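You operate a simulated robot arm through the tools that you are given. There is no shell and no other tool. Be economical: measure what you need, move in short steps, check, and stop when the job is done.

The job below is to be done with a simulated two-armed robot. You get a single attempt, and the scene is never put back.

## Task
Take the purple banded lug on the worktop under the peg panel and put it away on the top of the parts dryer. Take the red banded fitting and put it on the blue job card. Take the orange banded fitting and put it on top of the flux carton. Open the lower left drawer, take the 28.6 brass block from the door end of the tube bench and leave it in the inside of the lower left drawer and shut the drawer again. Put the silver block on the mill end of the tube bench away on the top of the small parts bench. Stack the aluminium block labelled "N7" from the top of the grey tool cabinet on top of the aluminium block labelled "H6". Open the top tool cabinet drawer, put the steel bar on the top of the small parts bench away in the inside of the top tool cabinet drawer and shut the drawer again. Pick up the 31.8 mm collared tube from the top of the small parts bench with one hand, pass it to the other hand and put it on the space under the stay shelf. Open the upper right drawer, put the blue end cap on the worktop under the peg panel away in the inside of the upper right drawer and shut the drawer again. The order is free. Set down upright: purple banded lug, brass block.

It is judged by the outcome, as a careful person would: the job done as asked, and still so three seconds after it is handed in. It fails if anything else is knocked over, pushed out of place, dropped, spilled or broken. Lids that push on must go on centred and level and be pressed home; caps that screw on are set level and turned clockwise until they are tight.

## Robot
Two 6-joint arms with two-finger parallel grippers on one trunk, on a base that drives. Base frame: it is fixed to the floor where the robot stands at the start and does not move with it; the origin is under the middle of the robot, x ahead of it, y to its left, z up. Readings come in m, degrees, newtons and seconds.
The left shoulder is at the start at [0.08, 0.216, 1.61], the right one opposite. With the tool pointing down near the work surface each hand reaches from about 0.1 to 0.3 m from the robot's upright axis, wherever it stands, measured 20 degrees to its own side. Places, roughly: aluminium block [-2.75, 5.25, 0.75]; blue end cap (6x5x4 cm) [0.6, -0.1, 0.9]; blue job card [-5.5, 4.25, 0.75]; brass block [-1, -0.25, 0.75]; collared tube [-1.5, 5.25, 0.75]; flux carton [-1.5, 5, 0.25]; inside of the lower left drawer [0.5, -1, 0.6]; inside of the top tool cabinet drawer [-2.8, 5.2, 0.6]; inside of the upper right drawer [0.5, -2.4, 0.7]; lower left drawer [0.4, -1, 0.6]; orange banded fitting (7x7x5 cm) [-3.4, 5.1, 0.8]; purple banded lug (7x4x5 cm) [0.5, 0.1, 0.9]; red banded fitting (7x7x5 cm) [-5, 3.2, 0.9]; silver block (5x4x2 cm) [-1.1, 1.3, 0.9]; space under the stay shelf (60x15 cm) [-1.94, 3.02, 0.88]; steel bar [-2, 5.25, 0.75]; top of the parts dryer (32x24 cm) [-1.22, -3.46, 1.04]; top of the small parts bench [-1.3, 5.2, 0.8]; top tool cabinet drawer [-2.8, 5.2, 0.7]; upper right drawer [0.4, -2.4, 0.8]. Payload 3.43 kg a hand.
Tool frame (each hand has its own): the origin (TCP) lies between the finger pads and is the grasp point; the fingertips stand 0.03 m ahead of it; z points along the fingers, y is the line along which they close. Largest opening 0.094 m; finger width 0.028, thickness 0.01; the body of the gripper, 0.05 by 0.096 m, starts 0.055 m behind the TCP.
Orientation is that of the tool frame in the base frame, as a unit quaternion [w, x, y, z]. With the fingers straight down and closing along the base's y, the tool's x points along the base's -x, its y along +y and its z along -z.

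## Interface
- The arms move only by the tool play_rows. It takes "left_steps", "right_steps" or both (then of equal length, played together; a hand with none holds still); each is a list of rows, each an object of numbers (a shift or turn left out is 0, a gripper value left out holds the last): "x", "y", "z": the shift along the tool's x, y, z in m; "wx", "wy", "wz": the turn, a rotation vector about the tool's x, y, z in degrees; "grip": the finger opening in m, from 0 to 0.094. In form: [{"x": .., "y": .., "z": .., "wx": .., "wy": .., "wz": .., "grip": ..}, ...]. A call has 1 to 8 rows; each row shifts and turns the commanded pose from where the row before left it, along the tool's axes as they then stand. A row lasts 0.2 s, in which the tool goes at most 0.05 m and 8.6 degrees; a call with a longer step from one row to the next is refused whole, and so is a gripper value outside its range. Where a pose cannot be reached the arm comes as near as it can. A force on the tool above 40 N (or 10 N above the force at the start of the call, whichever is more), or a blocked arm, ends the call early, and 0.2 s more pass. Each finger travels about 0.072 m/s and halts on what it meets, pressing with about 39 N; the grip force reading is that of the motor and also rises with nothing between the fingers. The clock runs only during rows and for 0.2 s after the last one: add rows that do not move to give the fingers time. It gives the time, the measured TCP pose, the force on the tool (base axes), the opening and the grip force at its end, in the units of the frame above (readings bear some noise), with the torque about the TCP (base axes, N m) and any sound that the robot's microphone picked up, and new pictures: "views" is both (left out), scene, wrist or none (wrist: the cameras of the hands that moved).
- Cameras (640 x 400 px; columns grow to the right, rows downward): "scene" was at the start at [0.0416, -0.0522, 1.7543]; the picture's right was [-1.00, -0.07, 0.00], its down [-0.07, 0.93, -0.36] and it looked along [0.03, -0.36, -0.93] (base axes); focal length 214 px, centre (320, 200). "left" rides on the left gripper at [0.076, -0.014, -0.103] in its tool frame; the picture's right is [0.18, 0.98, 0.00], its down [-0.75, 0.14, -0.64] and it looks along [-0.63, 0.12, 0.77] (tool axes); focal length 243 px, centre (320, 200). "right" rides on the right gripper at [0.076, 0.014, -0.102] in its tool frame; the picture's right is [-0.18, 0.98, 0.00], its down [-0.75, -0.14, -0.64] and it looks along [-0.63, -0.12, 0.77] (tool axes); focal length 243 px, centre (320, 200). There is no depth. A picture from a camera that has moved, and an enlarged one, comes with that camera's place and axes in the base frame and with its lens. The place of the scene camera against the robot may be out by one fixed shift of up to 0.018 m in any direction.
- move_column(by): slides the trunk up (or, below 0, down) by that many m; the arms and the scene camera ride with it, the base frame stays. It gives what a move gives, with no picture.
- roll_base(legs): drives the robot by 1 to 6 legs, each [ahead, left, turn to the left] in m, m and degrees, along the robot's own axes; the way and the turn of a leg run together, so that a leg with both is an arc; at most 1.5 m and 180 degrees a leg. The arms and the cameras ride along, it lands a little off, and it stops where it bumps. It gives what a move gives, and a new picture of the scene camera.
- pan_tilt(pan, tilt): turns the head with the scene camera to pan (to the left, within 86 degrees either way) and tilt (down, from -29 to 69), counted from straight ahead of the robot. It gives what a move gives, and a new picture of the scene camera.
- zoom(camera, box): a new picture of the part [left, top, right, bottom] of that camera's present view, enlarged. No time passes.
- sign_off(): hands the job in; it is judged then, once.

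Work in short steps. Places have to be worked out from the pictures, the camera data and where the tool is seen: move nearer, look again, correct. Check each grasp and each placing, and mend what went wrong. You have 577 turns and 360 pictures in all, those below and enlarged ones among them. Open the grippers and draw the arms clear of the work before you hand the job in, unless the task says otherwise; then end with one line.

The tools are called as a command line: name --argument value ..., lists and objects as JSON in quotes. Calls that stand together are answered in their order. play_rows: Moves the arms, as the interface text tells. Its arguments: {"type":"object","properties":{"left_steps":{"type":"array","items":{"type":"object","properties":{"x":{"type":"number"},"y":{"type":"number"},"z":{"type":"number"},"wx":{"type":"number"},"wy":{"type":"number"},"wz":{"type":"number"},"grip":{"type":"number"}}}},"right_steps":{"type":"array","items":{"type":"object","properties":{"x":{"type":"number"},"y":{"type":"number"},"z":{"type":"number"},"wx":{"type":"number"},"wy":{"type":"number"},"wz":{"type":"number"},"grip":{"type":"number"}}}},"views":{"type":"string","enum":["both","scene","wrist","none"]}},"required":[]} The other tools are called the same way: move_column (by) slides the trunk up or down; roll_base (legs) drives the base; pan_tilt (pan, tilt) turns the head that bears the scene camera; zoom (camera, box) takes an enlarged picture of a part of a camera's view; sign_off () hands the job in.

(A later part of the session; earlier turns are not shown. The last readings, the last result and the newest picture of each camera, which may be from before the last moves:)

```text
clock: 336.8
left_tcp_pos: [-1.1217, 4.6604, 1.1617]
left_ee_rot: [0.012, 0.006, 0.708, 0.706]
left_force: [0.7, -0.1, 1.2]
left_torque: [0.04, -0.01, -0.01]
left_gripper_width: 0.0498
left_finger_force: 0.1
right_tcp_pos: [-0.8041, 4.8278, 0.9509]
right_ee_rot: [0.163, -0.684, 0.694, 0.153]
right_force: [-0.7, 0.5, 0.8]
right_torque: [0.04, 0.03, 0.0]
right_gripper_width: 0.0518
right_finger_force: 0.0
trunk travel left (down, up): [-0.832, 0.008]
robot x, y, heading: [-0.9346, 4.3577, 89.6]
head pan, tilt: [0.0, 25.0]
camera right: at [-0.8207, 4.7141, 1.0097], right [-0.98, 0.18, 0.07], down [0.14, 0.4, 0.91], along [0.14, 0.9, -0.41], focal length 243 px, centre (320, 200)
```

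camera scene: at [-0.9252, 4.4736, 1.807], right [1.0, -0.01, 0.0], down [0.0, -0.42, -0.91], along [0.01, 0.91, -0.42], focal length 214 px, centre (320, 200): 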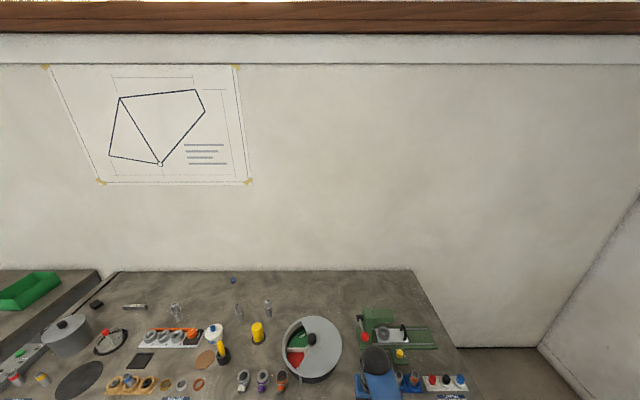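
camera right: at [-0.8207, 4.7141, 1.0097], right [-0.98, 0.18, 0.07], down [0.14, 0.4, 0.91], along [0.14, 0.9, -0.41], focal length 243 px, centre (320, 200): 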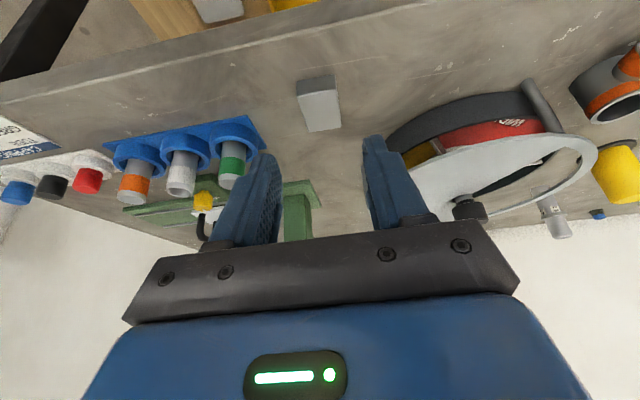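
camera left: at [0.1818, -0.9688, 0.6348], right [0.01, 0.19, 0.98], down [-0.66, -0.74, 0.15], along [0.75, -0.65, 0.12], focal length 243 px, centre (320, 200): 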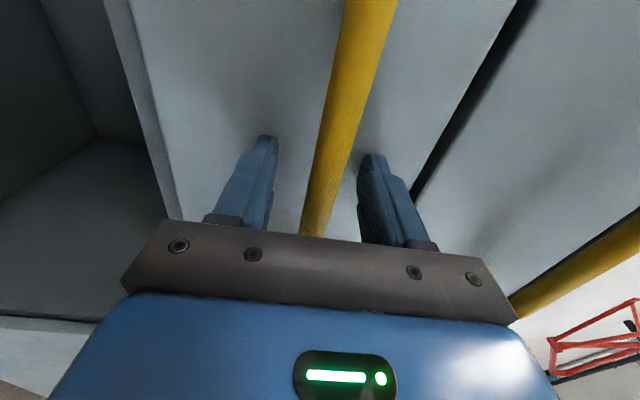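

Silver block is placed well. The steel bar is far back on the bench, so I back off and test how far the right arm reaches tool-down at this height.

roll_base --legs '[[-0.6, 0, 0]]'

move_column --by -0.2

play_rows --right_steps '[{"wy": 8.4, "y": -0.02}, {"wy": 8.4, "y": -0.02}, {"wy": 8, "y": -0.02}, {"x": -0.04, "z": -0.01}, {"x": -0.04, "z": -0.01}, {"x": -0.04, "z": -0.01}, {"x": -0.04, "z": -0.01}, {}]' --views "none"

```text
clock: 340.1
left_tcp_pos: [-1.1256, 4.0705, 1.162]
left_ee_rot: [0.017, 0.01, 0.709, 0.705]
left_force: [0.0, 0.8, -0.6]
left_torque: [0.03, 0.03, 0.0]
left_gripper_width: 0.0501
left_finger_force: 0.1
right_tcp_pos: [-0.8098, 4.2345, 0.9512]
right_ee_rot: [0.165, -0.68, 0.698, 0.152]
right_force: [0.5, 0.1, -0.9]
right_torque: [0.02, -0.01, 0.03]
right_gripper_width: 0.0519
right_finger_force: 0.0
trunk travel left (down, up): [-0.832, 0.008]
robot x, y, heading: [-0.9435, 3.7632, 88.9]
head pan, tilt: [0.0, 25.0]
camera scene: at [-0.9312, 3.8922, 1.8057], right [1.0, -0.02, 0.0], down [-0.01, -0.42, -0.91], along [0.02, 0.91, -0.42], focal length 214 px, centre (320, 200)
```

scene: 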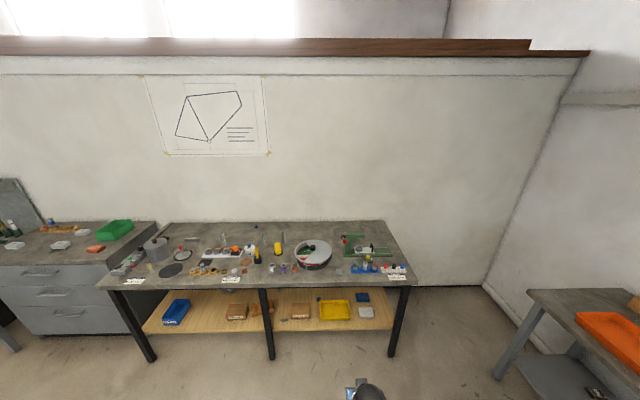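

```text
clock: 342.3
left_tcp_pos: [-1.1258, 4.0686, 0.9616]
left_ee_rot: [0.016, 0.011, 0.708, 0.706]
left_force: [-0.1, -0.1, 0.3]
left_torque: [0.02, 0.0, 0.0]
left_gripper_width: 0.0501
left_finger_force: 0.0
right_tcp_pos: [-0.8073, 4.2336, 0.7508]
right_ee_rot: [0.166, -0.68, 0.697, 0.153]
right_force: [-0.5, 0.5, 0.0]
right_torque: [0.0, -0.01, 0.0]
right_gripper_width: 0.052
right_finger_force: 0.1
trunk travel left (down, up): [-0.632, 0.208]
robot x, y, heading: [-0.9409, 3.7643, 88.8]
head pan, tilt: [0.0, 25.0]
```

```text
clock: 344.1
left_tcp_pos: [-1.1269, 4.0695, 0.9615]
left_ee_rot: [0.017, 0.011, 0.708, 0.706]
left_force: [-0.2, -0.6, 0.4]
left_torque: [-0.02, 0.04, 0.02]
left_gripper_width: 0.0499
left_finger_force: 0.0
right_tcp_pos: [-0.7432, 4.3917, 0.7938]
right_ee_rot: [0.012, -0.697, 0.717, 0.002]
right_force: [0.2, -0.7, 1.1]
right_torque: [0.01, 0.02, 0.03]
right_gripper_width: 0.0521
right_finger_force: 0.1
trunk travel left (down, up): [-0.632, 0.208]
robot x, y, heading: [-0.9415, 3.7617, 88.7]
head pan, tilt: [0.0, 25.0]
```

Reached 0.63 m ahead tool-down without complaint. Extend further.

play_rows --right_steps '[{"x": -0.03, "z": -0.015}, {"x": -0.03, "z": -0.015}, {"x": -0.03, "z": -0.015}, {"x": -0.03, "z": -0.015}, {}]' --views "none"

```text
clock: 345.3
left_tcp_pos: [-1.1258, 4.0682, 0.963]
left_ee_rot: [0.017, 0.01, 0.708, 0.706]
left_force: [-0.2, 0.3, 0.2]
left_torque: [0.01, -0.02, -0.01]
left_gripper_width: 0.05
left_finger_force: 0.1
right_tcp_pos: [-0.7412, 4.4865, 0.8654]
right_ee_rot: [0.012, -0.696, 0.718, 0.003]
right_force: [0.5, -0.1, -0.1]
right_torque: [0.02, 0.02, 0.04]
right_gripper_width: 0.0522
right_finger_force: 0.1
right hand out of reach, approached as far as the arm can: row 4
trunk travel left (down, up): [-0.632, 0.208]
robot x, y, heading: [-0.9441, 3.7639, 88.9]
head pan, tilt: [0.0, 25.0]
```

Reach is ≈0.72 m tool-down. Move over to face the bar: forward, then strafe left to x≈−2.07 (right hand retracted).

play_rows --right_steps '[{"x": 0.045}, {"x": 0.045}, {"x": 0.045}, {"x": 0.045}]' --views "none"

move_column --by 0.13

roll_base --legs '[[0.3, 0, 1.2], [0, 1.12, 0]]'

pan_tilt --pan 0 --tilt 45

```text
clock: 346.3
left_tcp_pos: [-1.1261, 4.0691, 0.9631]
left_ee_rot: [0.017, 0.01, 0.709, 0.705]
left_force: [0.4, 0.2, 0.4]
left_torque: [0.02, 0.0, 0.01]
left_gripper_width: 0.05
left_finger_force: 0.2
right_tcp_pos: [-0.7463, 4.3071, 0.861]
right_ee_rot: [0.012, -0.696, 0.718, 0.003]
right_force: [-0.4, 0.1, 0.2]
right_torque: [0.03, -0.02, 0.01]
right_gripper_width: 0.0517
right_finger_force: 0.0
trunk travel left (down, up): [-0.632, 0.208]
robot x, y, heading: [-0.9435, 3.7649, 89.0]
head pan, tilt: [0.0, 25.0]
```

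```text
clock: 347.9
left_tcp_pos: [-1.1262, 4.0703, 1.0904]
left_ee_rot: [0.016, 0.011, 0.708, 0.706]
left_force: [-0.2, 0.8, 0.4]
left_torque: [-0.01, -0.04, -0.03]
left_gripper_width: 0.0503
left_finger_force: 0.1
right_tcp_pos: [-0.7466, 4.3078, 0.9907]
right_ee_rot: [0.013, -0.696, 0.718, 0.002]
right_force: [-0.1, 0.5, 0.4]
right_torque: [0.0, 0.02, 0.01]
right_gripper_width: 0.0523
right_finger_force: 0.1
trunk travel left (down, up): [-0.762, 0.078]
robot x, y, heading: [-0.9408, 3.7652, 88.8]
head pan, tilt: [0.0, 25.0]
```

```text
clock: 354.2
left_tcp_pos: [-2.0564, 4.3425, 1.092]
left_ee_rot: [-0.038, -0.042, 0.707, 0.705]
left_force: [-0.6, -0.3, -0.2]
left_torque: [0.0, 0.0, 0.01]
left_gripper_width: 0.0501
left_finger_force: 0.0
right_tcp_pos: [-1.7175, 4.635, 0.9913]
right_ee_rot: [-0.011, 0.75, -0.661, -0.004]
right_force: [0.8, -0.2, -0.2]
right_torque: [0.0, 0.04, -0.02]
right_gripper_width: 0.0521
right_finger_force: 0.0
trunk travel left (down, up): [-0.762, 0.078]
robot x, y, heading: [-1.8327, 4.0656, 97.7]
head pan, tilt: [0.0, 25.0]
stopped in leg 2: the robot was blocked; the commanded pose is now the measured one
camera scene: at [-1.8333, 4.1928, 1.7359], right [0.99, 0.13, 0.0], down [0.05, -0.42, -0.91], along [-0.12, 0.9, -0.42], focal length 214 px, centre (320, 200)
```

scene: 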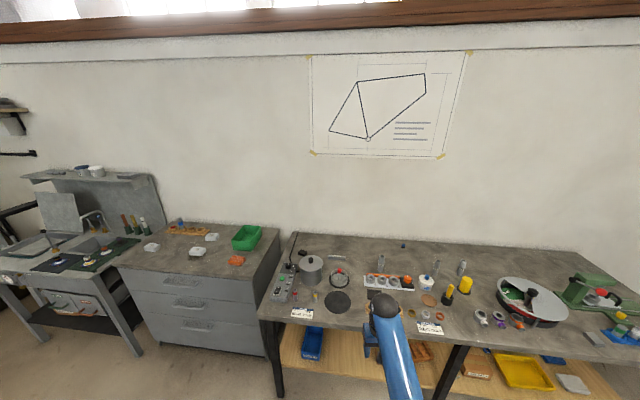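

```text
clock: 355.0
left_tcp_pos: [-2.0606, 4.3414, 1.0912]
left_ee_rot: [-0.038, -0.044, 0.707, 0.705]
left_force: [-0.8, 0.8, -0.6]
left_torque: [0.01, -0.04, 0.04]
left_gripper_width: 0.0503
left_finger_force: 0.2
right_tcp_pos: [-1.7212, 4.6341, 0.9904]
right_ee_rot: [-0.012, 0.75, -0.662, -0.003]
right_force: [-0.2, 0.7, -0.1]
right_torque: [0.02, 0.02, 0.0]
right_gripper_width: 0.0519
right_finger_force: 0.1
trunk travel left (down, up): [-0.762, 0.078]
robot x, y, heading: [-1.8302, 4.0677, 97.3]
head pan, tilt: [0.0, 45.0]
camera scene: at [-1.8384, 4.1801, 1.7055], right [0.99, 0.13, 0.0], down [0.09, -0.7, -0.71], along [-0.09, 0.7, -0.71], focal length 214 px, centre (320, 200)
```

scene: 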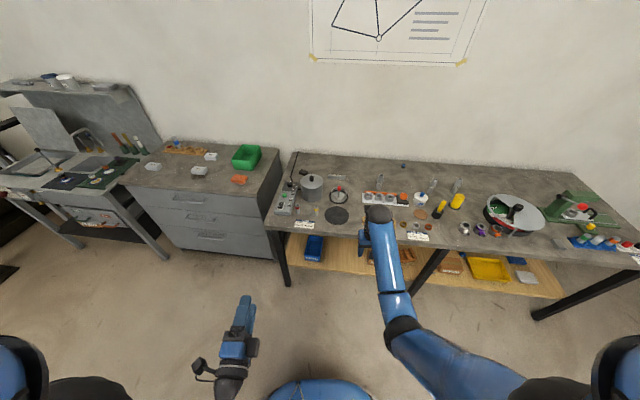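

The base bumped something on its left-rear (probably the white cart). Look left.

pan_tilt --pan 80 --tilt 50

```text
clock: 356.5
left_tcp_pos: [-2.0596, 4.341, 1.0917]
left_ee_rot: [-0.038, -0.044, 0.707, 0.705]
left_force: [0.5, -0.6, 0.0]
left_torque: [0.03, 0.01, -0.01]
left_gripper_width: 0.0501
left_finger_force: 0.0
right_tcp_pos: [-1.722, 4.6358, 0.99]
right_ee_rot: [-0.012, 0.75, -0.662, -0.003]
right_force: [-0.8, 0.6, -0.3]
right_torque: [0.03, 0.01, 0.01]
right_gripper_width: 0.0521
right_finger_force: 0.0
trunk travel left (down, up): [-0.762, 0.078]
robot x, y, heading: [-1.8234, 4.0682, 97.6]
head pan, tilt: [80.0, 50.0]
camera scene: at [-1.9038, 4.1039, 1.6985], right [0.04, 1.0, 0.0], down [0.77, -0.03, -0.64], along [-0.64, 0.03, -0.77], focal length 214 px, centre (320, 200)
```

scene: 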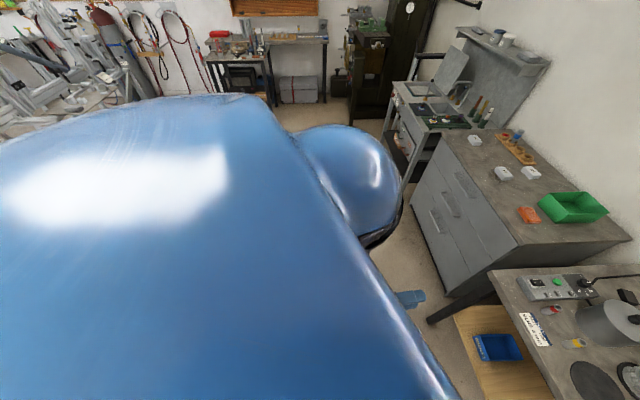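

Move forward away from it, then straighten the heading and strafe left (right hand retracted first).

play_rows --right_steps '[{"x": 0.045}, {"x": 0.045}, {"x": 0.045}, {"x": 0.03}]' --views "none"

roll_base --legs '[[0.3, 0, 0], [0, 0, -7.6], [0, 0.2, 0]]'

pan_tilt --pan 0 --tilt 50

```text
clock: 357.5
left_tcp_pos: [-2.0603, 4.3413, 1.0933]
left_ee_rot: [-0.038, -0.044, 0.707, 0.705]
left_force: [-0.3, 0.7, 0.5]
left_torque: [0.01, -0.02, -0.01]
left_gripper_width: 0.05
left_finger_force: 0.0
right_tcp_pos: [-1.7012, 4.4718, 0.9705]
right_ee_rot: [-0.014, 0.749, -0.663, -0.006]
right_force: [0.1, -0.9, 0.5]
right_torque: [0.03, -0.03, -0.01]
right_gripper_width: 0.0522
right_finger_force: 0.1
right hand out of reach, approached as far as the arm can: row 2, 3
trunk travel left (down, up): [-0.762, 0.078]
robot x, y, heading: [-1.8281, 4.0691, 97.6]
head pan, tilt: [80.0, 50.0]
```

```text
clock: 361.4
left_tcp_pos: [-2.261, 4.6684, 1.0922]
left_ee_rot: [0.008, 0.005, 0.709, 0.706]
left_force: [0.5, 0.3, 0.0]
left_torque: [0.01, 0.03, 0.05]
left_gripper_width: 0.0499
left_finger_force: 0.1
right_tcp_pos: [-1.8896, 4.7507, 0.9695]
right_ee_rot: [0.011, -0.702, 0.712, 0.005]
right_force: [0.1, -0.6, -0.4]
right_torque: [0.0, 0.01, -0.03]
right_gripper_width: 0.052
right_finger_force: 0.1
trunk travel left (down, up): [-0.762, 0.078]
robot x, y, heading: [-2.0735, 4.365, 89.8]
head pan, tilt: [80.0, 50.0]
camera scene: at [-2.1367, 4.4124, 1.6988], right [0.18, 0.98, 0.0], down [0.75, -0.13, -0.65], along [-0.64, 0.11, -0.76], focal length 214 px, centre (320, 200)
```

scene: 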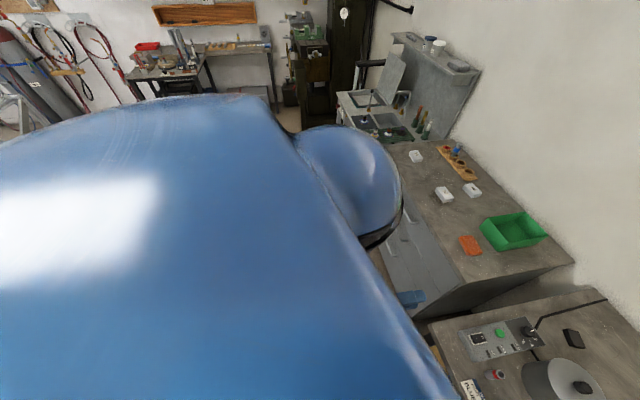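

```text
clock: 362.9
left_tcp_pos: [-2.2656, 4.6681, 1.0909]
left_ee_rot: [0.01, 0.003, 0.708, 0.706]
left_force: [-0.3, -0.1, -1.2]
left_torque: [-0.01, 0.04, -0.02]
left_gripper_width: 0.0502
left_finger_force: 0.0
right_tcp_pos: [-1.8922, 4.7511, 0.969]
right_ee_rot: [0.013, -0.703, 0.711, 0.004]
right_force: [0.8, -0.4, 0.2]
right_torque: [0.0, 0.02, -0.03]
right_gripper_width: 0.052
right_finger_force: 0.2
trunk travel left (down, up): [-0.762, 0.078]
robot x, y, heading: [-2.0711, 4.3646, 89.9]
head pan, tilt: [0.0, 50.0]
camera scene: at [-2.0671, 4.476, 1.6985], right [1.0, 0.0, 0.0], down [0.0, -0.77, -0.64], along [0.0, 0.64, -0.77], focal length 214 px, centre (320, 200)
```

scene: 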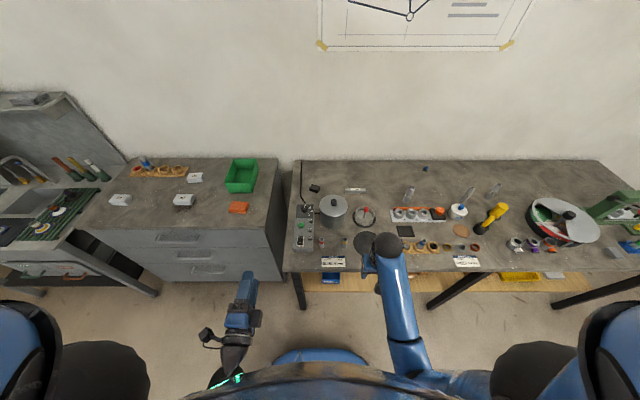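

Bar at ≈(−1.878, 5.255), long axis along x. I yaw the right tool by 90° in place so it closes along y.

play_rows --right_steps '[{"wz": 8.5}, {"wz": 8.5}, {"wz": 8.5}, {"wz": 8.5}, {"wz": 8.5}, {"wz": 8.5}, {"wz": 8.5}, {"wz": 8.5}]' --views "none"

play_rows --right_steps '[{"wz": 8.5}, {"wz": 8.5}, {"wz": 5, "grip": 0.07}, {}]' --views "both"

```text
clock: 364.7
left_tcp_pos: [-2.2641, 4.667, 1.0922]
left_ee_rot: [0.01, 0.005, 0.709, 0.705]
left_force: [0.9, 0.9, -0.4]
left_torque: [-0.02, -0.03, -0.03]
left_gripper_width: 0.0504
left_finger_force: 0.0
right_tcp_pos: [-1.8915, 4.7514, 0.9699]
right_ee_rot: [0.009, -0.183, 0.983, 0.011]
right_force: [0.4, 0.1, -0.4]
right_torque: [0.01, 0.02, -0.02]
right_gripper_width: 0.0521
right_finger_force: 0.0
trunk travel left (down, up): [-0.762, 0.078]
robot x, y, heading: [-2.0726, 4.3654, 89.9]
head pan, tilt: [0.0, 50.0]
```

```text
clock: 365.7
left_tcp_pos: [-2.265, 4.6667, 1.0917]
left_ee_rot: [0.009, 0.004, 0.709, 0.706]
left_force: [0.0, -0.2, 0.0]
left_torque: [-0.01, 0.03, -0.02]
left_gripper_width: 0.05
left_finger_force: 0.0
right_tcp_pos: [-1.8908, 4.7516, 0.9701]
right_ee_rot: [0.006, 0.007, 1.0, 0.013]
right_force: [-0.2, 0.1, 0.9]
right_torque: [0.02, -0.02, 0.03]
right_gripper_width: 0.0699
right_finger_force: 0.1
trunk travel left (down, up): [-0.762, 0.078]
robot x, y, heading: [-2.0734, 4.3686, 89.9]
head pan, tilt: [0.0, 50.0]
camera scene: at [-2.0664, 4.476, 1.6985], right [1.0, 0.0, 0.0], down [0.0, -0.77, -0.64], along [0.0, 0.64, -0.77], focal length 214 px, centre (320, 200)
camera right: at [-1.968, 4.7631, 1.0719], right [0.2, 0.98, 0.03], down [0.74, -0.17, 0.65], along [0.64, -0.11, -0.76], focal length 243 px, centre (320, 200)
```

scene: 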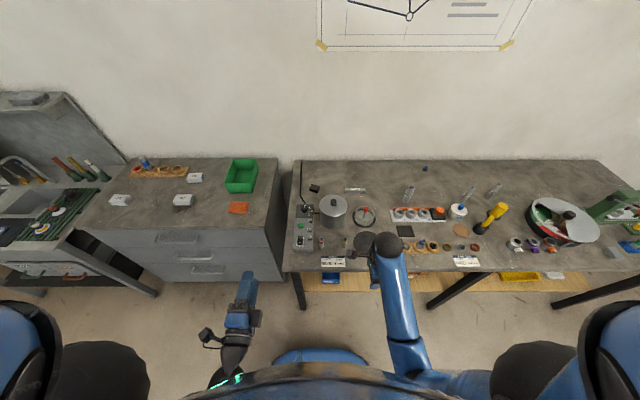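
right: 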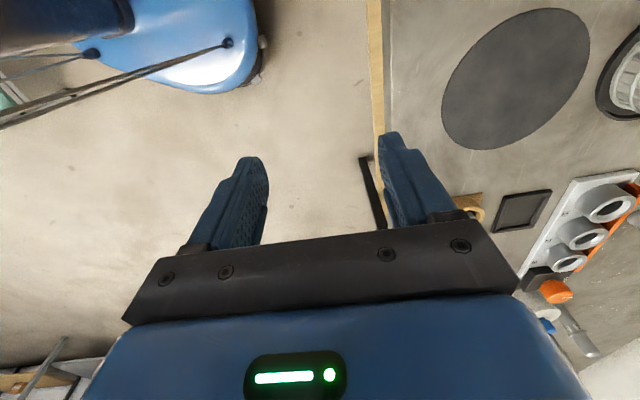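

Extend the right arm over the bar in steps at height, after driving closer.

play_rows --right_steps '[{"y": 0.04, "z": -0.006}, {"y": 0.04, "z": -0.006}, {"y": 0.04, "z": -0.006}, {"y": 0.04, "z": -0.006}]' --views "none"

roll_base --legs '[[0.14, 0, 0]]'

play_rows --right_steps '[{}]' --views "wrist"

```text
clock: 366.7
left_tcp_pos: [-2.2644, 4.6691, 1.0924]
left_ee_rot: [0.01, 0.004, 0.709, 0.705]
left_force: [-0.3, 0.6, -0.2]
left_torque: [0.01, 0.01, 0.02]
left_gripper_width: 0.0502
left_finger_force: 0.1
right_tcp_pos: [-1.8905, 4.9122, 0.9949]
right_ee_rot: [0.006, 0.006, 1.0, 0.011]
right_force: [1.0, 0.1, -0.5]
right_torque: [0.0, -0.01, 0.01]
right_gripper_width: 0.0701
right_finger_force: 0.0
right hand out of reach, approached as far as the arm can: row 1
trunk travel left (down, up): [-0.762, 0.078]
robot x, y, heading: [-2.0752, 4.3607, 90.1]
head pan, tilt: [0.0, 50.0]
```

```text
clock: 368.1
left_tcp_pos: [-2.2648, 4.8044, 1.093]
left_ee_rot: [0.01, 0.004, 0.708, 0.706]
left_force: [-0.2, 0.1, 0.3]
left_torque: [-0.04, 0.0, -0.01]
left_gripper_width: 0.0499
left_finger_force: 0.1
right_tcp_pos: [-1.8893, 5.0462, 0.9969]
right_ee_rot: [0.006, 0.006, 1.0, 0.014]
right_force: [-0.2, 0.1, 0.0]
right_torque: [0.03, -0.05, -0.04]
right_gripper_width: 0.0702
right_finger_force: 0.1
trunk travel left (down, up): [-0.762, 0.078]
robot x, y, heading: [-2.0764, 4.5065, 89.9]
head pan, tilt: [0.0, 50.0]
camera scene: at [-2.0663, 4.6109, 1.6988], right [1.0, 0.0, 0.0], down [0.0, -0.76, -0.65], along [0.0, 0.65, -0.76], focal length 214 px, centre (320, 200)
```

scene: 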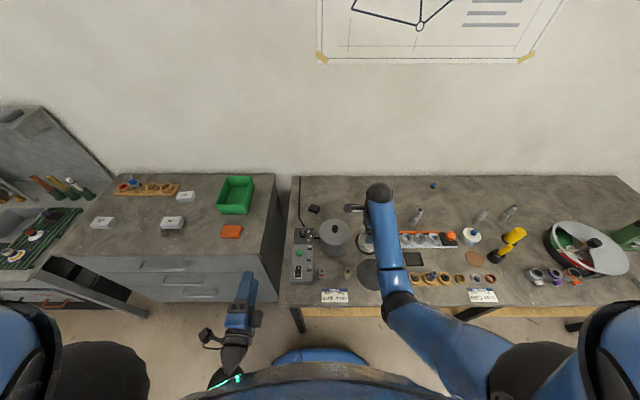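

```text
clock: 368.4
left_tcp_pos: [-2.2639, 4.806, 1.0925]
left_ee_rot: [0.01, 0.004, 0.708, 0.706]
left_force: [0.0, -0.1, 0.5]
left_torque: [0.05, 0.01, -0.02]
left_gripper_width: 0.0504
left_finger_force: 0.0
right_tcp_pos: [-1.8892, 5.0502, 0.995]
right_ee_rot: [0.006, 0.006, 1.0, 0.013]
right_force: [0.3, -0.3, -0.3]
right_torque: [0.03, -0.04, -0.01]
right_gripper_width: 0.0697
right_finger_force: 0.1
trunk travel left (down, up): [-0.762, 0.078]
robot x, y, heading: [-2.0736, 4.5081, 89.8]
head pan, tilt: [0.0, 50.0]
camera right: at [-1.9658, 5.0612, 1.0968], right [0.2, 0.98, 0.03], down [0.74, -0.17, 0.65], along [0.64, -0.11, -0.76], focal length 243 px, centre (320, 200)
```

right: 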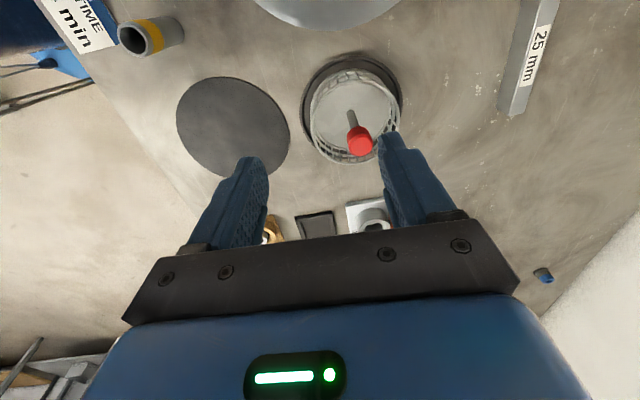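

Bar (labelled 25 mm) at x −1.84…−1.96, y≈5.241. Drive 4 cm closer, extend to it.

roll_base --legs '[[0.035, 0, 0]]'

play_rows --right_steps '[{"y": 0.04, "x": 0.006}, {"y": 0.04, "x": 0.006}, {"y": 0.04}, {"y": 0.038}, {}]' --views "wrist"

```text
clock: 369.3
left_tcp_pos: [-2.265, 4.8333, 1.0941]
left_ee_rot: [0.01, 0.004, 0.706, 0.708]
left_force: [-0.4, -1.1, -1.0]
left_torque: [-0.02, 0.01, 0.0]
left_gripper_width: 0.0499
left_finger_force: 0.0
right_tcp_pos: [-1.8899, 5.0772, 0.9994]
right_ee_rot: [0.006, 0.007, 1.0, 0.017]
right_force: [-0.6, -0.5, 0.0]
right_torque: [0.04, 0.01, 0.0]
right_gripper_width: 0.0701
right_finger_force: 0.0
trunk travel left (down, up): [-0.762, 0.078]
robot x, y, heading: [-2.0792, 4.5385, 90.0]
head pan, tilt: [0.0, 50.0]
camera scene: at [-2.0662, 4.6367, 1.6995], right [1.0, 0.0, 0.0], down [0.0, -0.76, -0.65], along [0.0, 0.65, -0.76], focal length 214 px, centre (320, 200)
```

scene: 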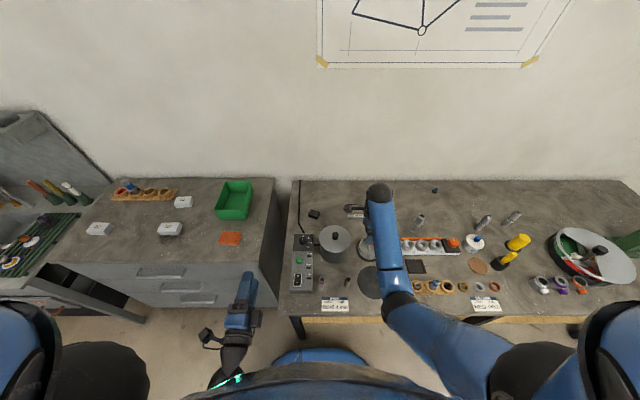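

```text
clock: 370.5
left_tcp_pos: [-2.2647, 4.8418, 1.0909]
left_ee_rot: [0.011, 0.003, 0.708, 0.706]
left_force: [0.3, -0.9, 0.1]
left_torque: [-0.01, -0.01, 0.01]
left_gripper_width: 0.0499
left_finger_force: 0.1
right_tcp_pos: [-1.9008, 5.2421, 0.9996]
right_ee_rot: [0.006, 0.005, 1.0, 0.013]
right_force: [0.5, 0.1, -0.3]
right_torque: [-0.01, 0.01, 0.03]
right_gripper_width: 0.0699
right_finger_force: 0.0
trunk travel left (down, up): [-0.762, 0.078]
robot x, y, heading: [-2.0743, 4.5357, 90.0]
head pan, tilt: [0.0, 50.0]
camera right: at [-1.9771, 5.2542, 1.1009], right [0.19, 0.98, 0.03], down [0.74, -0.17, 0.65], along [0.64, -0.11, -0.76], focal length 243 px, centre (320, 200)
```

right: 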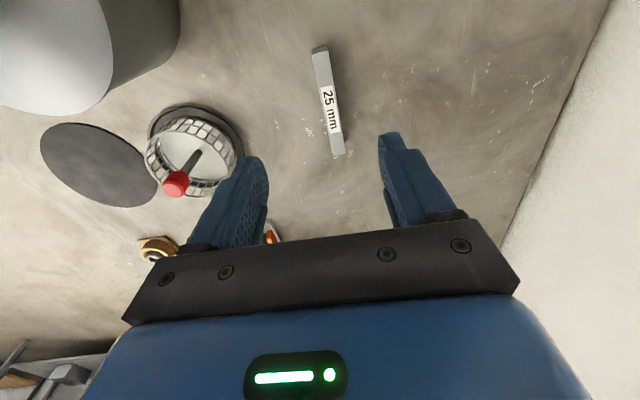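

Bar centre ≈(−1.883, 5.255). Adjust and lower the trunk 11 cm.

play_rows --right_steps '[{"y": 0.013, "x": -0.017}, {}]' --views "none"

move_column --by -0.1

play_rows --right_steps '[{}]' --views "wrist"

```text
clock: 371.1
left_tcp_pos: [-2.2656, 4.8412, 1.0918]
left_ee_rot: [0.01, 0.004, 0.709, 0.705]
left_force: [-1.2, -0.7, -0.4]
left_torque: [0.01, 0.0, 0.04]
left_gripper_width: 0.0499
left_finger_force: 0.0
right_tcp_pos: [-1.8832, 5.254, 0.9983]
right_ee_rot: [0.007, 0.005, 1.0, 0.012]
right_force: [0.7, 0.2, 0.3]
right_torque: [-0.03, 0.05, 0.0]
right_gripper_width: 0.07
right_finger_force: 0.1
trunk travel left (down, up): [-0.762, 0.078]
robot x, y, heading: [-2.0718, 4.5396, 90.2]
head pan, tilt: [0.0, 50.0]
```

```text
clock: 372.4
left_tcp_pos: [-2.2641, 4.841, 0.9928]
left_ee_rot: [0.009, 0.004, 0.708, 0.706]
left_force: [0.0, 0.3, -1.5]
left_torque: [-0.02, 0.01, -0.02]
left_gripper_width: 0.0502
left_finger_force: 0.1
right_tcp_pos: [-1.884, 5.2535, 0.8988]
right_ee_rot: [0.006, 0.007, 1.0, 0.012]
right_force: [0.0, -0.2, -0.1]
right_torque: [0.04, 0.01, -0.02]
right_gripper_width: 0.07
right_finger_force: 0.0
trunk travel left (down, up): [-0.662, 0.178]
robot x, y, heading: [-2.0761, 4.5393, 89.9]
head pan, tilt: [0.0, 50.0]
```

```text
clock: 372.8
left_tcp_pos: [-2.2655, 4.8414, 0.9919]
left_ee_rot: [0.009, 0.003, 0.708, 0.706]
left_force: [-0.5, 0.5, -0.5]
left_torque: [-0.01, 0.0, 0.01]
left_gripper_width: 0.0502
left_finger_force: 0.1
right_tcp_pos: [-1.8842, 5.2533, 0.8985]
right_ee_rot: [0.006, 0.006, 1.0, 0.012]
right_force: [-0.1, -0.1, -0.3]
right_torque: [0.0, -0.02, 0.01]
right_gripper_width: 0.0701
right_finger_force: 0.0
trunk travel left (down, up): [-0.662, 0.178]
robot x, y, heading: [-2.071, 4.5412, 90.2]
head pan, tilt: [0.0, 50.0]
camera right: at [-1.9598, 5.2664, 1.0004], right [0.19, 0.98, 0.03], down [0.74, -0.17, 0.65], along [0.64, -0.11, -0.76], focal length 243 px, centre (320, 200)
```

right: 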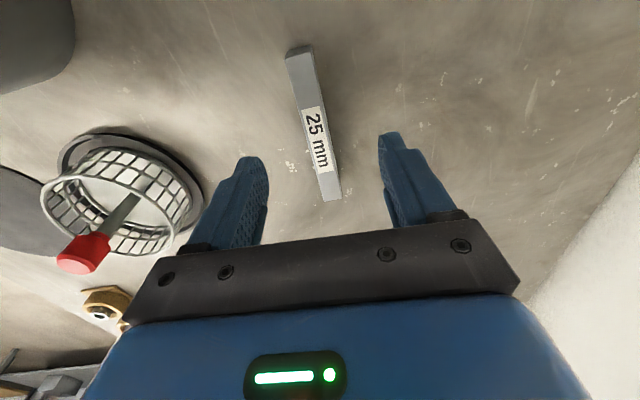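

Centred. Descend 4 cm and close on the bar.

play_rows --right_steps '[{"z": 0.02}, {"z": 0.018}, {"grip": 0.05}, {"grip": 0.03}, {"grip": 0.015}, {"grip": 0.005}, {}]' --views "wrist"

```text
clock: 374.4
left_tcp_pos: [-2.2649, 4.8396, 0.9923]
left_ee_rot: [0.01, 0.004, 0.708, 0.706]
left_force: [0.1, -0.3, 0.2]
left_torque: [-0.02, -0.01, -0.01]
left_gripper_width: 0.05
left_finger_force: 0.1
right_tcp_pos: [-1.8834, 5.254, 0.8624]
right_ee_rot: [0.006, 0.006, 1.0, 0.012]
right_force: [0.8, 0.0, 1.6]
right_torque: [-0.04, 0.0, -0.02]
right_gripper_width: 0.0157
right_finger_force: 38.9
trunk travel left (down, up): [-0.662, 0.178]
robot x, y, heading: [-2.0746, 4.5421, 89.9]
head pan, tilt: [0.0, 50.0]
camera right: at [-1.9598, 5.2658, 0.963], right [0.2, 0.98, 0.03], down [0.74, -0.17, 0.65], along [0.64, -0.11, -0.76], focal length 243 px, centre (320, 200)
```

right: 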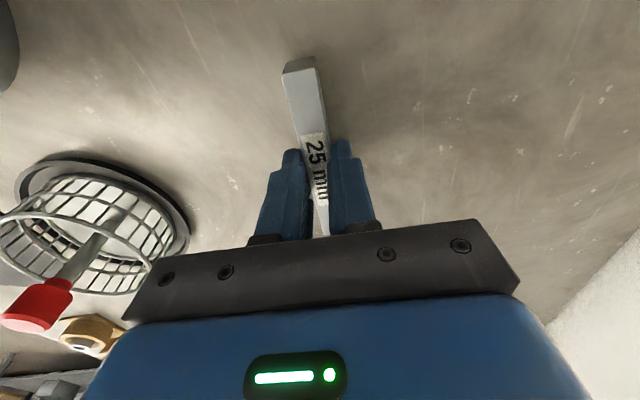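

Gripped (15.7 mm). Lift with the trunk and retreat.

move_column --by 0.15

roll_base --legs '[[-0.32, 0, 0]]'

play_rows --right_steps '[{}]' --views "wrist"

```text
clock: 376.2
left_tcp_pos: [-2.2645, 4.8422, 1.1415]
left_ee_rot: [0.009, 0.004, 0.709, 0.705]
left_force: [-0.4, 0.3, -0.4]
left_torque: [0.0, -0.01, 0.01]
left_gripper_width: 0.05
left_finger_force: 0.1
right_tcp_pos: [-1.8828, 5.255, 1.0107]
right_ee_rot: [0.006, 0.006, 1.0, 0.012]
right_force: [-0.9, 0.7, -3.2]
right_torque: [0.01, 0.02, 0.02]
right_gripper_width: 0.016
right_finger_force: 38.6
trunk travel left (down, up): [-0.812, 0.028]
robot x, y, heading: [-2.0766, 4.5376, 90.0]
head pan, tilt: [0.0, 50.0]
```

```text
clock: 378.3
left_tcp_pos: [-2.2659, 4.5272, 1.1408]
left_ee_rot: [0.007, 0.001, 0.71, 0.704]
left_force: [0.7, -0.3, 0.2]
left_torque: [-0.02, 0.01, 0.02]
left_gripper_width: 0.05
left_finger_force: 0.1
right_tcp_pos: [-1.8883, 4.9424, 1.0091]
right_ee_rot: [0.006, 0.001, 1.0, 0.011]
right_force: [0.6, 0.2, -3.5]
right_torque: [-0.03, 0.02, -0.04]
right_gripper_width: 0.0155
right_finger_force: 39.5
trunk travel left (down, up): [-0.812, 0.028]
robot x, y, heading: [-2.0699, 4.2213, 90.3]
head pan, tilt: [0.0, 50.0]
camera scene: at [-2.0659, 4.3387, 1.7481], right [1.0, 0.01, 0.0], down [0.0, -0.77, -0.64], along [0.0, 0.64, -0.77], focal length 214 px, centre (320, 200)
```

scene: 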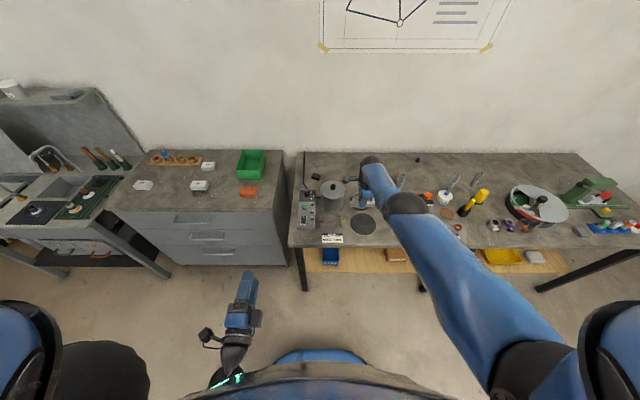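

```text
clock: 378.7
left_tcp_pos: [-2.2659, 4.523, 1.1423]
left_ee_rot: [0.006, 0.0, 0.708, 0.706]
left_force: [-0.2, 0.6, 0.2]
left_torque: [-0.01, -0.01, 0.01]
left_gripper_width: 0.05
left_finger_force: 0.1
right_tcp_pos: [-1.8882, 4.9387, 1.0105]
right_ee_rot: [0.007, 0.002, 1.0, 0.012]
right_force: [-0.6, 0.0, -2.2]
right_torque: [0.04, -0.03, -0.01]
right_gripper_width: 0.0157
right_finger_force: 38.7
trunk travel left (down, up): [-0.812, 0.028]
robot x, y, heading: [-2.0704, 4.2258, 90.4]
head pan, tilt: [0.0, 50.0]
camera right: at [-1.9642, 4.9499, 1.1126], right [0.19, 0.98, 0.03], down [0.74, -0.16, 0.65], along [0.64, -0.1, -0.76], focal length 243 px, centre (320, 200)
```

right: 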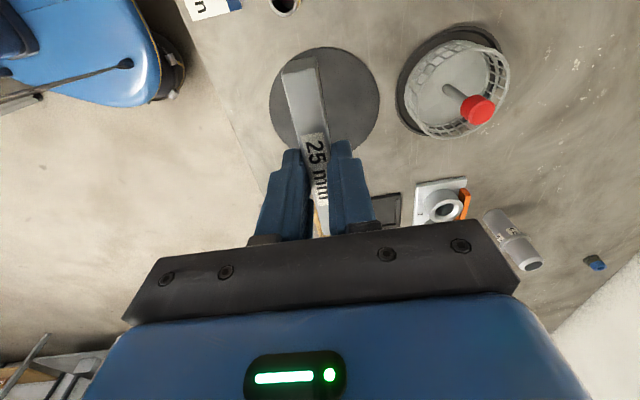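

Bar secured. Zoom on the tool cabinet front and top.

zoom --camera "scene" --box '[100, 140, 300, 270]'

```text
3.08 times, centred on (200, 205) of scene
camera zoom: at [-2.066, 4.3331, 1.7485], right [1.0, 0.01, 0.0], down [0.0, -0.77, -0.64], along [0.0, 0.64, -0.77], focal length 660 px, centre (689, 185)
```

zoom: 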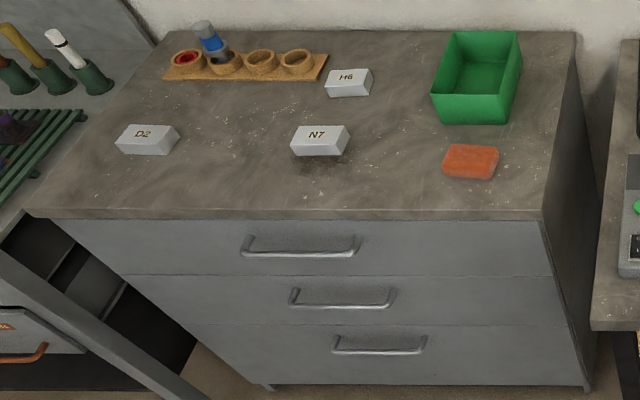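

Top handle triangulated ≈(−2.74, 4.97, 0.78). Retract the right hand with the bar, strafe to the cabinet, lower the trunk.

play_rows --right_steps '[{"y": -0.045, "z": 0.004}, {"y": -0.045, "z": 0.004}, {"y": -0.045, "z": 0.004}, {"y": -0.045, "z": 0.004}, {"y": -0.045, "z": 0.004}, {"y": -0.045, "z": 0.004}, {"y": -0.045, "z": 0.004}, {"y": -0.045, "z": 0.004}]' --views "none"

roll_base --legs '[[0, 0.47, -0.3]]'

move_column --by -0.355

play_rows --left_steps '[{}]' --views "both"

```text
clock: 380.5
left_tcp_pos: [-2.267, 4.523, 1.1433]
left_ee_rot: [0.006, 0.001, 0.708, 0.706]
left_force: [-0.3, -0.8, -0.4]
left_torque: [0.03, 0.02, 0.0]
left_gripper_width: 0.0499
left_finger_force: 0.1
right_tcp_pos: [-1.8879, 4.5793, 0.9701]
right_ee_rot: [0.006, 0.003, 1.0, 0.014]
right_force: [-0.8, -0.9, -3.7]
right_torque: [0.0, 0.02, 0.05]
right_gripper_width: 0.0158
right_finger_force: 39.0
trunk travel left (down, up): [-0.812, 0.028]
robot x, y, heading: [-2.0735, 4.2215, 90.2]
head pan, tilt: [0.0, 50.0]
```

```text
clock: 383.3
left_tcp_pos: [-2.7274, 4.5187, 1.1426]
left_ee_rot: [0.005, 0.0, 0.708, 0.706]
left_force: [-0.1, 0.0, 0.4]
left_torque: [-0.02, 0.0, 0.0]
left_gripper_width: 0.0502
left_finger_force: 0.2
right_tcp_pos: [-2.3535, 4.5776, 0.968]
right_ee_rot: [0.005, 0.0, 1.0, 0.012]
right_force: [0.0, 0.0, -3.1]
right_torque: [-0.02, 0.0, 0.02]
right_gripper_width: 0.0157
right_finger_force: 39.2
trunk travel left (down, up): [-0.812, 0.028]
robot x, y, heading: [-2.5363, 4.217, 90.5]
head pan, tilt: [0.0, 50.0]
camera scene: at [-2.5263, 4.3301, 1.7484], right [1.0, 0.01, 0.0], down [0.01, -0.77, -0.64], along [-0.01, 0.64, -0.77], focal length 214 px, centre (320, 200)
```

scene: 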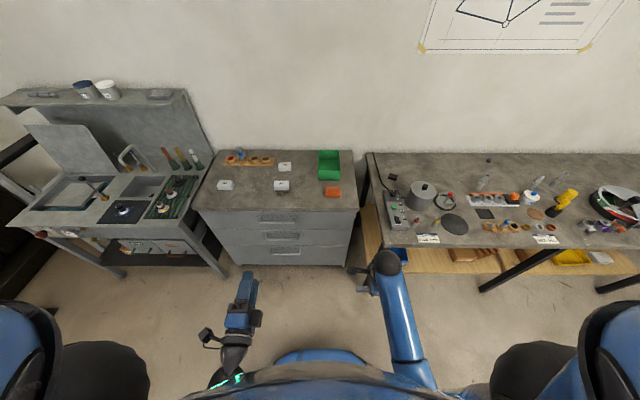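

```text
clock: 386.8
left_tcp_pos: [-2.7301, 4.5187, 0.7863]
left_ee_rot: [0.005, -0.001, 0.708, 0.706]
left_force: [-0.3, 0.0, -0.4]
left_torque: [0.01, -0.05, -0.04]
left_gripper_width: 0.0501
left_finger_force: 0.0
right_tcp_pos: [-2.3542, 4.5772, 0.6147]
right_ee_rot: [0.006, 0.0, 1.0, 0.012]
right_force: [0.6, -0.4, -3.0]
right_torque: [0.01, 0.03, 0.0]
right_gripper_width: 0.0153
right_finger_force: 39.2
trunk travel left (down, up): [-0.457, 0.383]
robot x, y, heading: [-2.5387, 4.2193, 90.6]
head pan, tilt: [0.0, 50.0]
```

```text
clock: 387.1
left_tcp_pos: [-2.7308, 4.52, 0.7872]
left_ee_rot: [0.006, 0.0, 0.708, 0.706]
left_force: [0.2, 0.1, -0.5]
left_torque: [-0.05, -0.04, -0.02]
left_gripper_width: 0.0501
left_finger_force: 0.0
right_tcp_pos: [-2.3539, 4.5787, 0.614]
right_ee_rot: [0.006, 0.0, 1.0, 0.012]
right_force: [-0.2, 0.0, -3.6]
right_torque: [0.01, 0.0, -0.03]
right_gripper_width: 0.0158
right_finger_force: 39.2
trunk travel left (down, up): [-0.457, 0.383]
robot x, y, heading: [-2.5343, 4.2186, 90.5]
head pan, tilt: [0.0, 50.0]
camera scene: at [-2.5295, 4.3301, 1.3934], right [1.0, 0.01, 0.0], down [0.01, -0.77, -0.64], along [-0.01, 0.64, -0.77], focal length 214 px, centre (320, 200)
camera left: at [-2.8077, 4.4178, 0.7728], right [-0.19, 0.01, 0.98], down [0.75, -0.65, 0.15], along [0.64, 0.76, 0.12], focal length 243 px, centre (320, 200)
```

scene: 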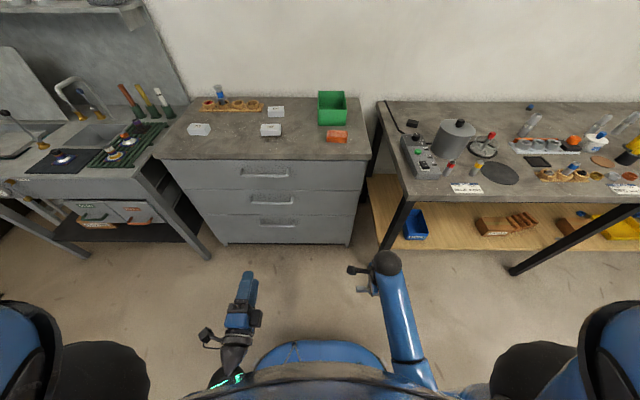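
left: 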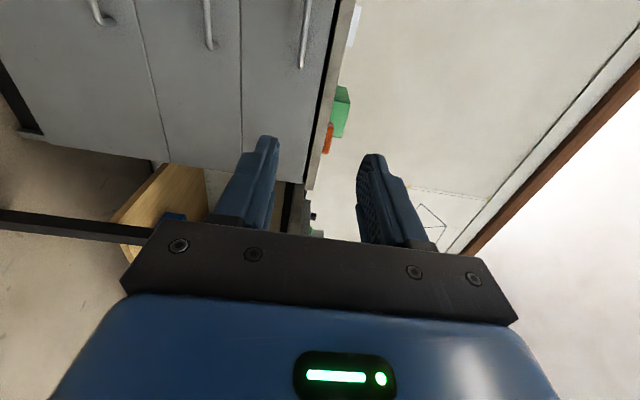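

Handle ≈(−2.78, 5.02, 0.75). Adjust height/x and drive closer.

play_rows --left_steps '[{"x": 0.02, "y": -0.019}, {"x": 0.02, "y": -0.019}, {}]' --views "none"

roll_base --legs '[[0.36, 0, -0.4]]'

play_rows --left_steps '[{}]' --views "wrist"

```text
clock: 387.9
left_tcp_pos: [-2.7489, 4.5187, 0.7487]
left_ee_rot: [0.005, -0.001, 0.709, 0.705]
left_force: [0.1, -0.2, 0.0]
left_torque: [-0.03, 0.01, -0.01]
left_gripper_width: 0.05
left_finger_force: 0.2
left hand out of reach, approached as far as the arm can: row 1, 2
right_tcp_pos: [-2.355, 4.5778, 0.6135]
right_ee_rot: [0.007, 0.0, 1.0, 0.013]
right_force: [-1.3, -0.2, -3.8]
right_torque: [-0.02, 0.0, 0.0]
right_gripper_width: 0.0156
right_finger_force: 38.5
trunk travel left (down, up): [-0.457, 0.383]
robot x, y, heading: [-2.5364, 4.2195, 90.6]
head pan, tilt: [0.0, 50.0]
```

```text
clock: 390.3
left_tcp_pos: [-2.7477, 4.8796, 0.7487]
left_ee_rot: [0.008, 0.003, 0.708, 0.706]
left_force: [-0.8, 0.3, 0.7]
left_torque: [0.03, 0.02, 0.04]
left_gripper_width: 0.0501
left_finger_force: 0.0
right_tcp_pos: [-2.3513, 4.9349, 0.6135]
right_ee_rot: [0.007, 0.005, 1.0, 0.012]
right_force: [-1.5, -0.1, -3.0]
right_torque: [0.03, 0.01, 0.02]
right_gripper_width: 0.0154
right_finger_force: 38.8
trunk travel left (down, up): [-0.457, 0.383]
robot x, y, heading: [-2.5336, 4.5747, 90.2]
head pan, tilt: [0.0, 50.0]
camera scene: at [-2.5301, 4.6883, 1.3934], right [1.0, 0.0, 0.0], down [0.0, -0.77, -0.64], along [0.0, 0.64, -0.77], focal length 214 px, centre (320, 200)
```

scene: 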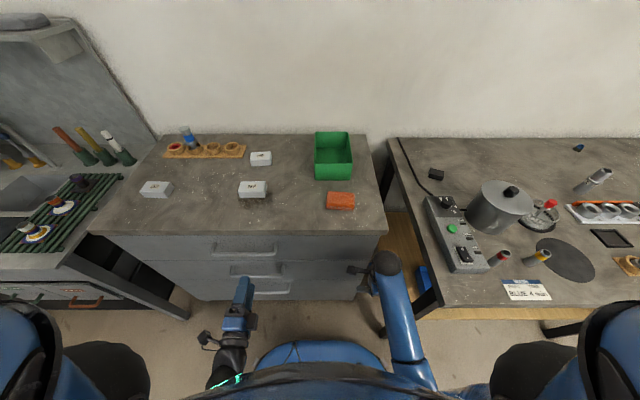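

```text
clock: 390.7
left_tcp_pos: [-2.7475, 4.8796, 0.7496]
left_ee_rot: [0.009, 0.003, 0.708, 0.706]
left_force: [0.6, -0.5, 0.5]
left_torque: [0.0, 0.04, 0.0]
left_gripper_width: 0.0498
left_finger_force: 0.1
right_tcp_pos: [-2.3513, 4.933, 0.6127]
right_ee_rot: [0.006, 0.006, 1.0, 0.012]
right_force: [0.8, -0.6, -4.0]
right_torque: [0.01, 0.05, 0.0]
right_gripper_width: 0.0157
right_finger_force: 39.0
trunk travel left (down, up): [-0.457, 0.383]
robot x, y, heading: [-2.5362, 4.5747, 89.9]
head pan, tilt: [0.0, 50.0]
camera left: at [-2.8262, 4.7781, 0.7353], right [-0.19, 0.01, 0.98], down [0.74, -0.65, 0.15], along [0.64, 0.76, 0.12], focal length 243 px, centre (320, 200)
```

left: 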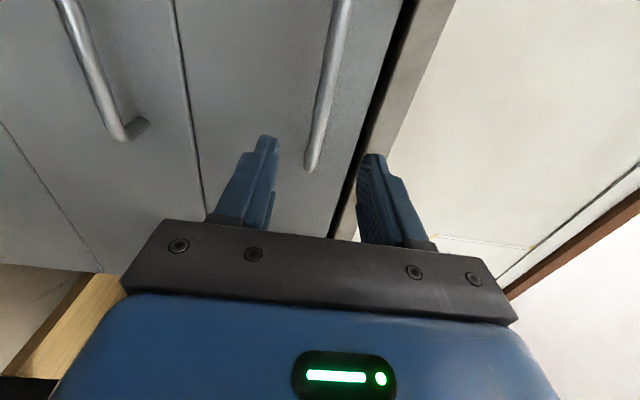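

Aligned; advance the arm until near contact, then close.

play_rows --left_steps '[{"z": 0.03, "y": 0.003}, {"z": 0.03}, {"z": 0.02}, {"z": 0.015}, {}]' --views "wrist"

```text
clock: 391.9
left_tcp_pos: [-2.7462, 4.9744, 0.7517]
left_ee_rot: [0.008, 0.002, 0.709, 0.705]
left_force: [-0.4, 0.7, 0.1]
left_torque: [0.02, 0.02, 0.03]
left_gripper_width: 0.0502
left_finger_force: 0.0
right_tcp_pos: [-2.351, 4.9334, 0.6135]
right_ee_rot: [0.005, 0.005, 1.0, 0.012]
right_force: [0.7, 0.5, -3.6]
right_torque: [0.01, -0.02, -0.03]
right_gripper_width: 0.016
right_finger_force: 38.9
trunk travel left (down, up): [-0.457, 0.383]
robot x, y, heading: [-2.5325, 4.5792, 90.0]
head pan, tilt: [0.0, 50.0]
camera left: at [-2.8236, 4.8733, 0.738], right [-0.19, 0.01, 0.98], down [0.74, -0.65, 0.15], along [0.64, 0.76, 0.12], focal length 243 px, centre (320, 200)
```

left: 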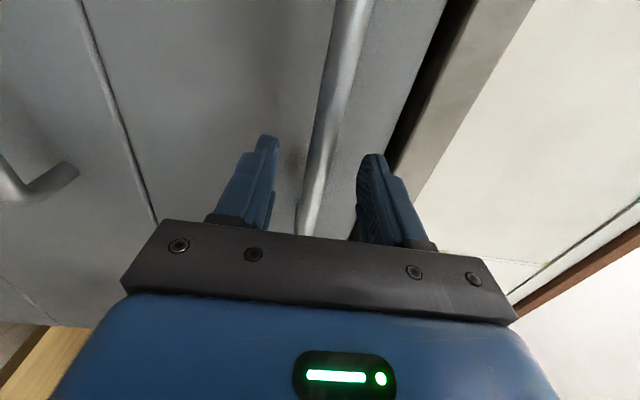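

A little more: 2 cm, then close.

play_rows --left_steps '[{"z": 0.01}, {"z": 0.01}, {}]' --views "none"

play_rows --left_steps '[{"grip": 0.03}, {"grip": 0.01}, {"grip": 0.0}, {}, {}]' --views "wrist"

```text
clock: 392.7
left_tcp_pos: [-2.7451, 4.9938, 0.7524]
left_ee_rot: [0.008, 0.003, 0.709, 0.706]
left_force: [0.7, 0.2, -0.3]
left_torque: [-0.01, -0.04, 0.0]
left_gripper_width: 0.05
left_finger_force: 0.0
right_tcp_pos: [-2.3516, 4.9332, 0.6138]
right_ee_rot: [0.005, 0.005, 1.0, 0.013]
right_force: [0.0, 0.0, -3.2]
right_torque: [0.0, 0.0, -0.02]
right_gripper_width: 0.0155
right_finger_force: 38.8
trunk travel left (down, up): [-0.457, 0.383]
robot x, y, heading: [-2.5371, 4.5762, 90.1]
head pan, tilt: [0.0, 50.0]
```

```text
clock: 393.9
left_tcp_pos: [-2.7452, 4.9941, 0.7497]
left_ee_rot: [0.009, 0.002, 0.71, 0.704]
left_force: [2.7, -4.4, -16.4]
left_torque: [0.05, 0.7, 0.0]
left_gripper_width: 0.0182
left_finger_force: 45.0
right_tcp_pos: [-2.3522, 4.9351, 0.6129]
right_ee_rot: [0.006, 0.006, 1.0, 0.012]
right_force: [-0.2, 0.6, -3.0]
right_torque: [-0.02, -0.03, 0.02]
right_gripper_width: 0.0156
right_finger_force: 39.3
trunk travel left (down, up): [-0.457, 0.383]
robot x, y, heading: [-2.5351, 4.5755, 89.9]
head pan, tilt: [0.0, 50.0]
camera left: at [-2.8237, 4.8929, 0.7367], right [-0.19, 0.01, 0.98], down [0.74, -0.65, 0.15], along [0.64, 0.76, 0.12], focal length 243 px, centre (320, 200)
```

left: 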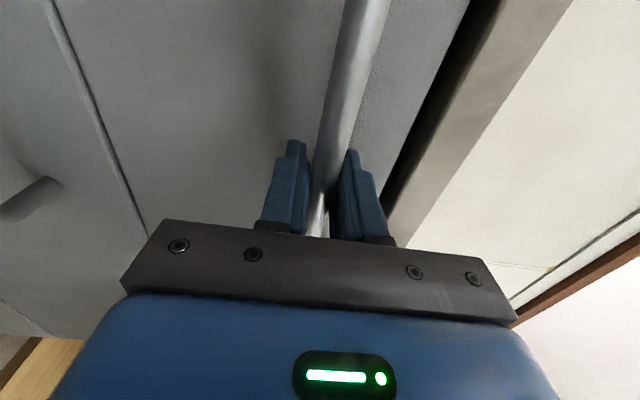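

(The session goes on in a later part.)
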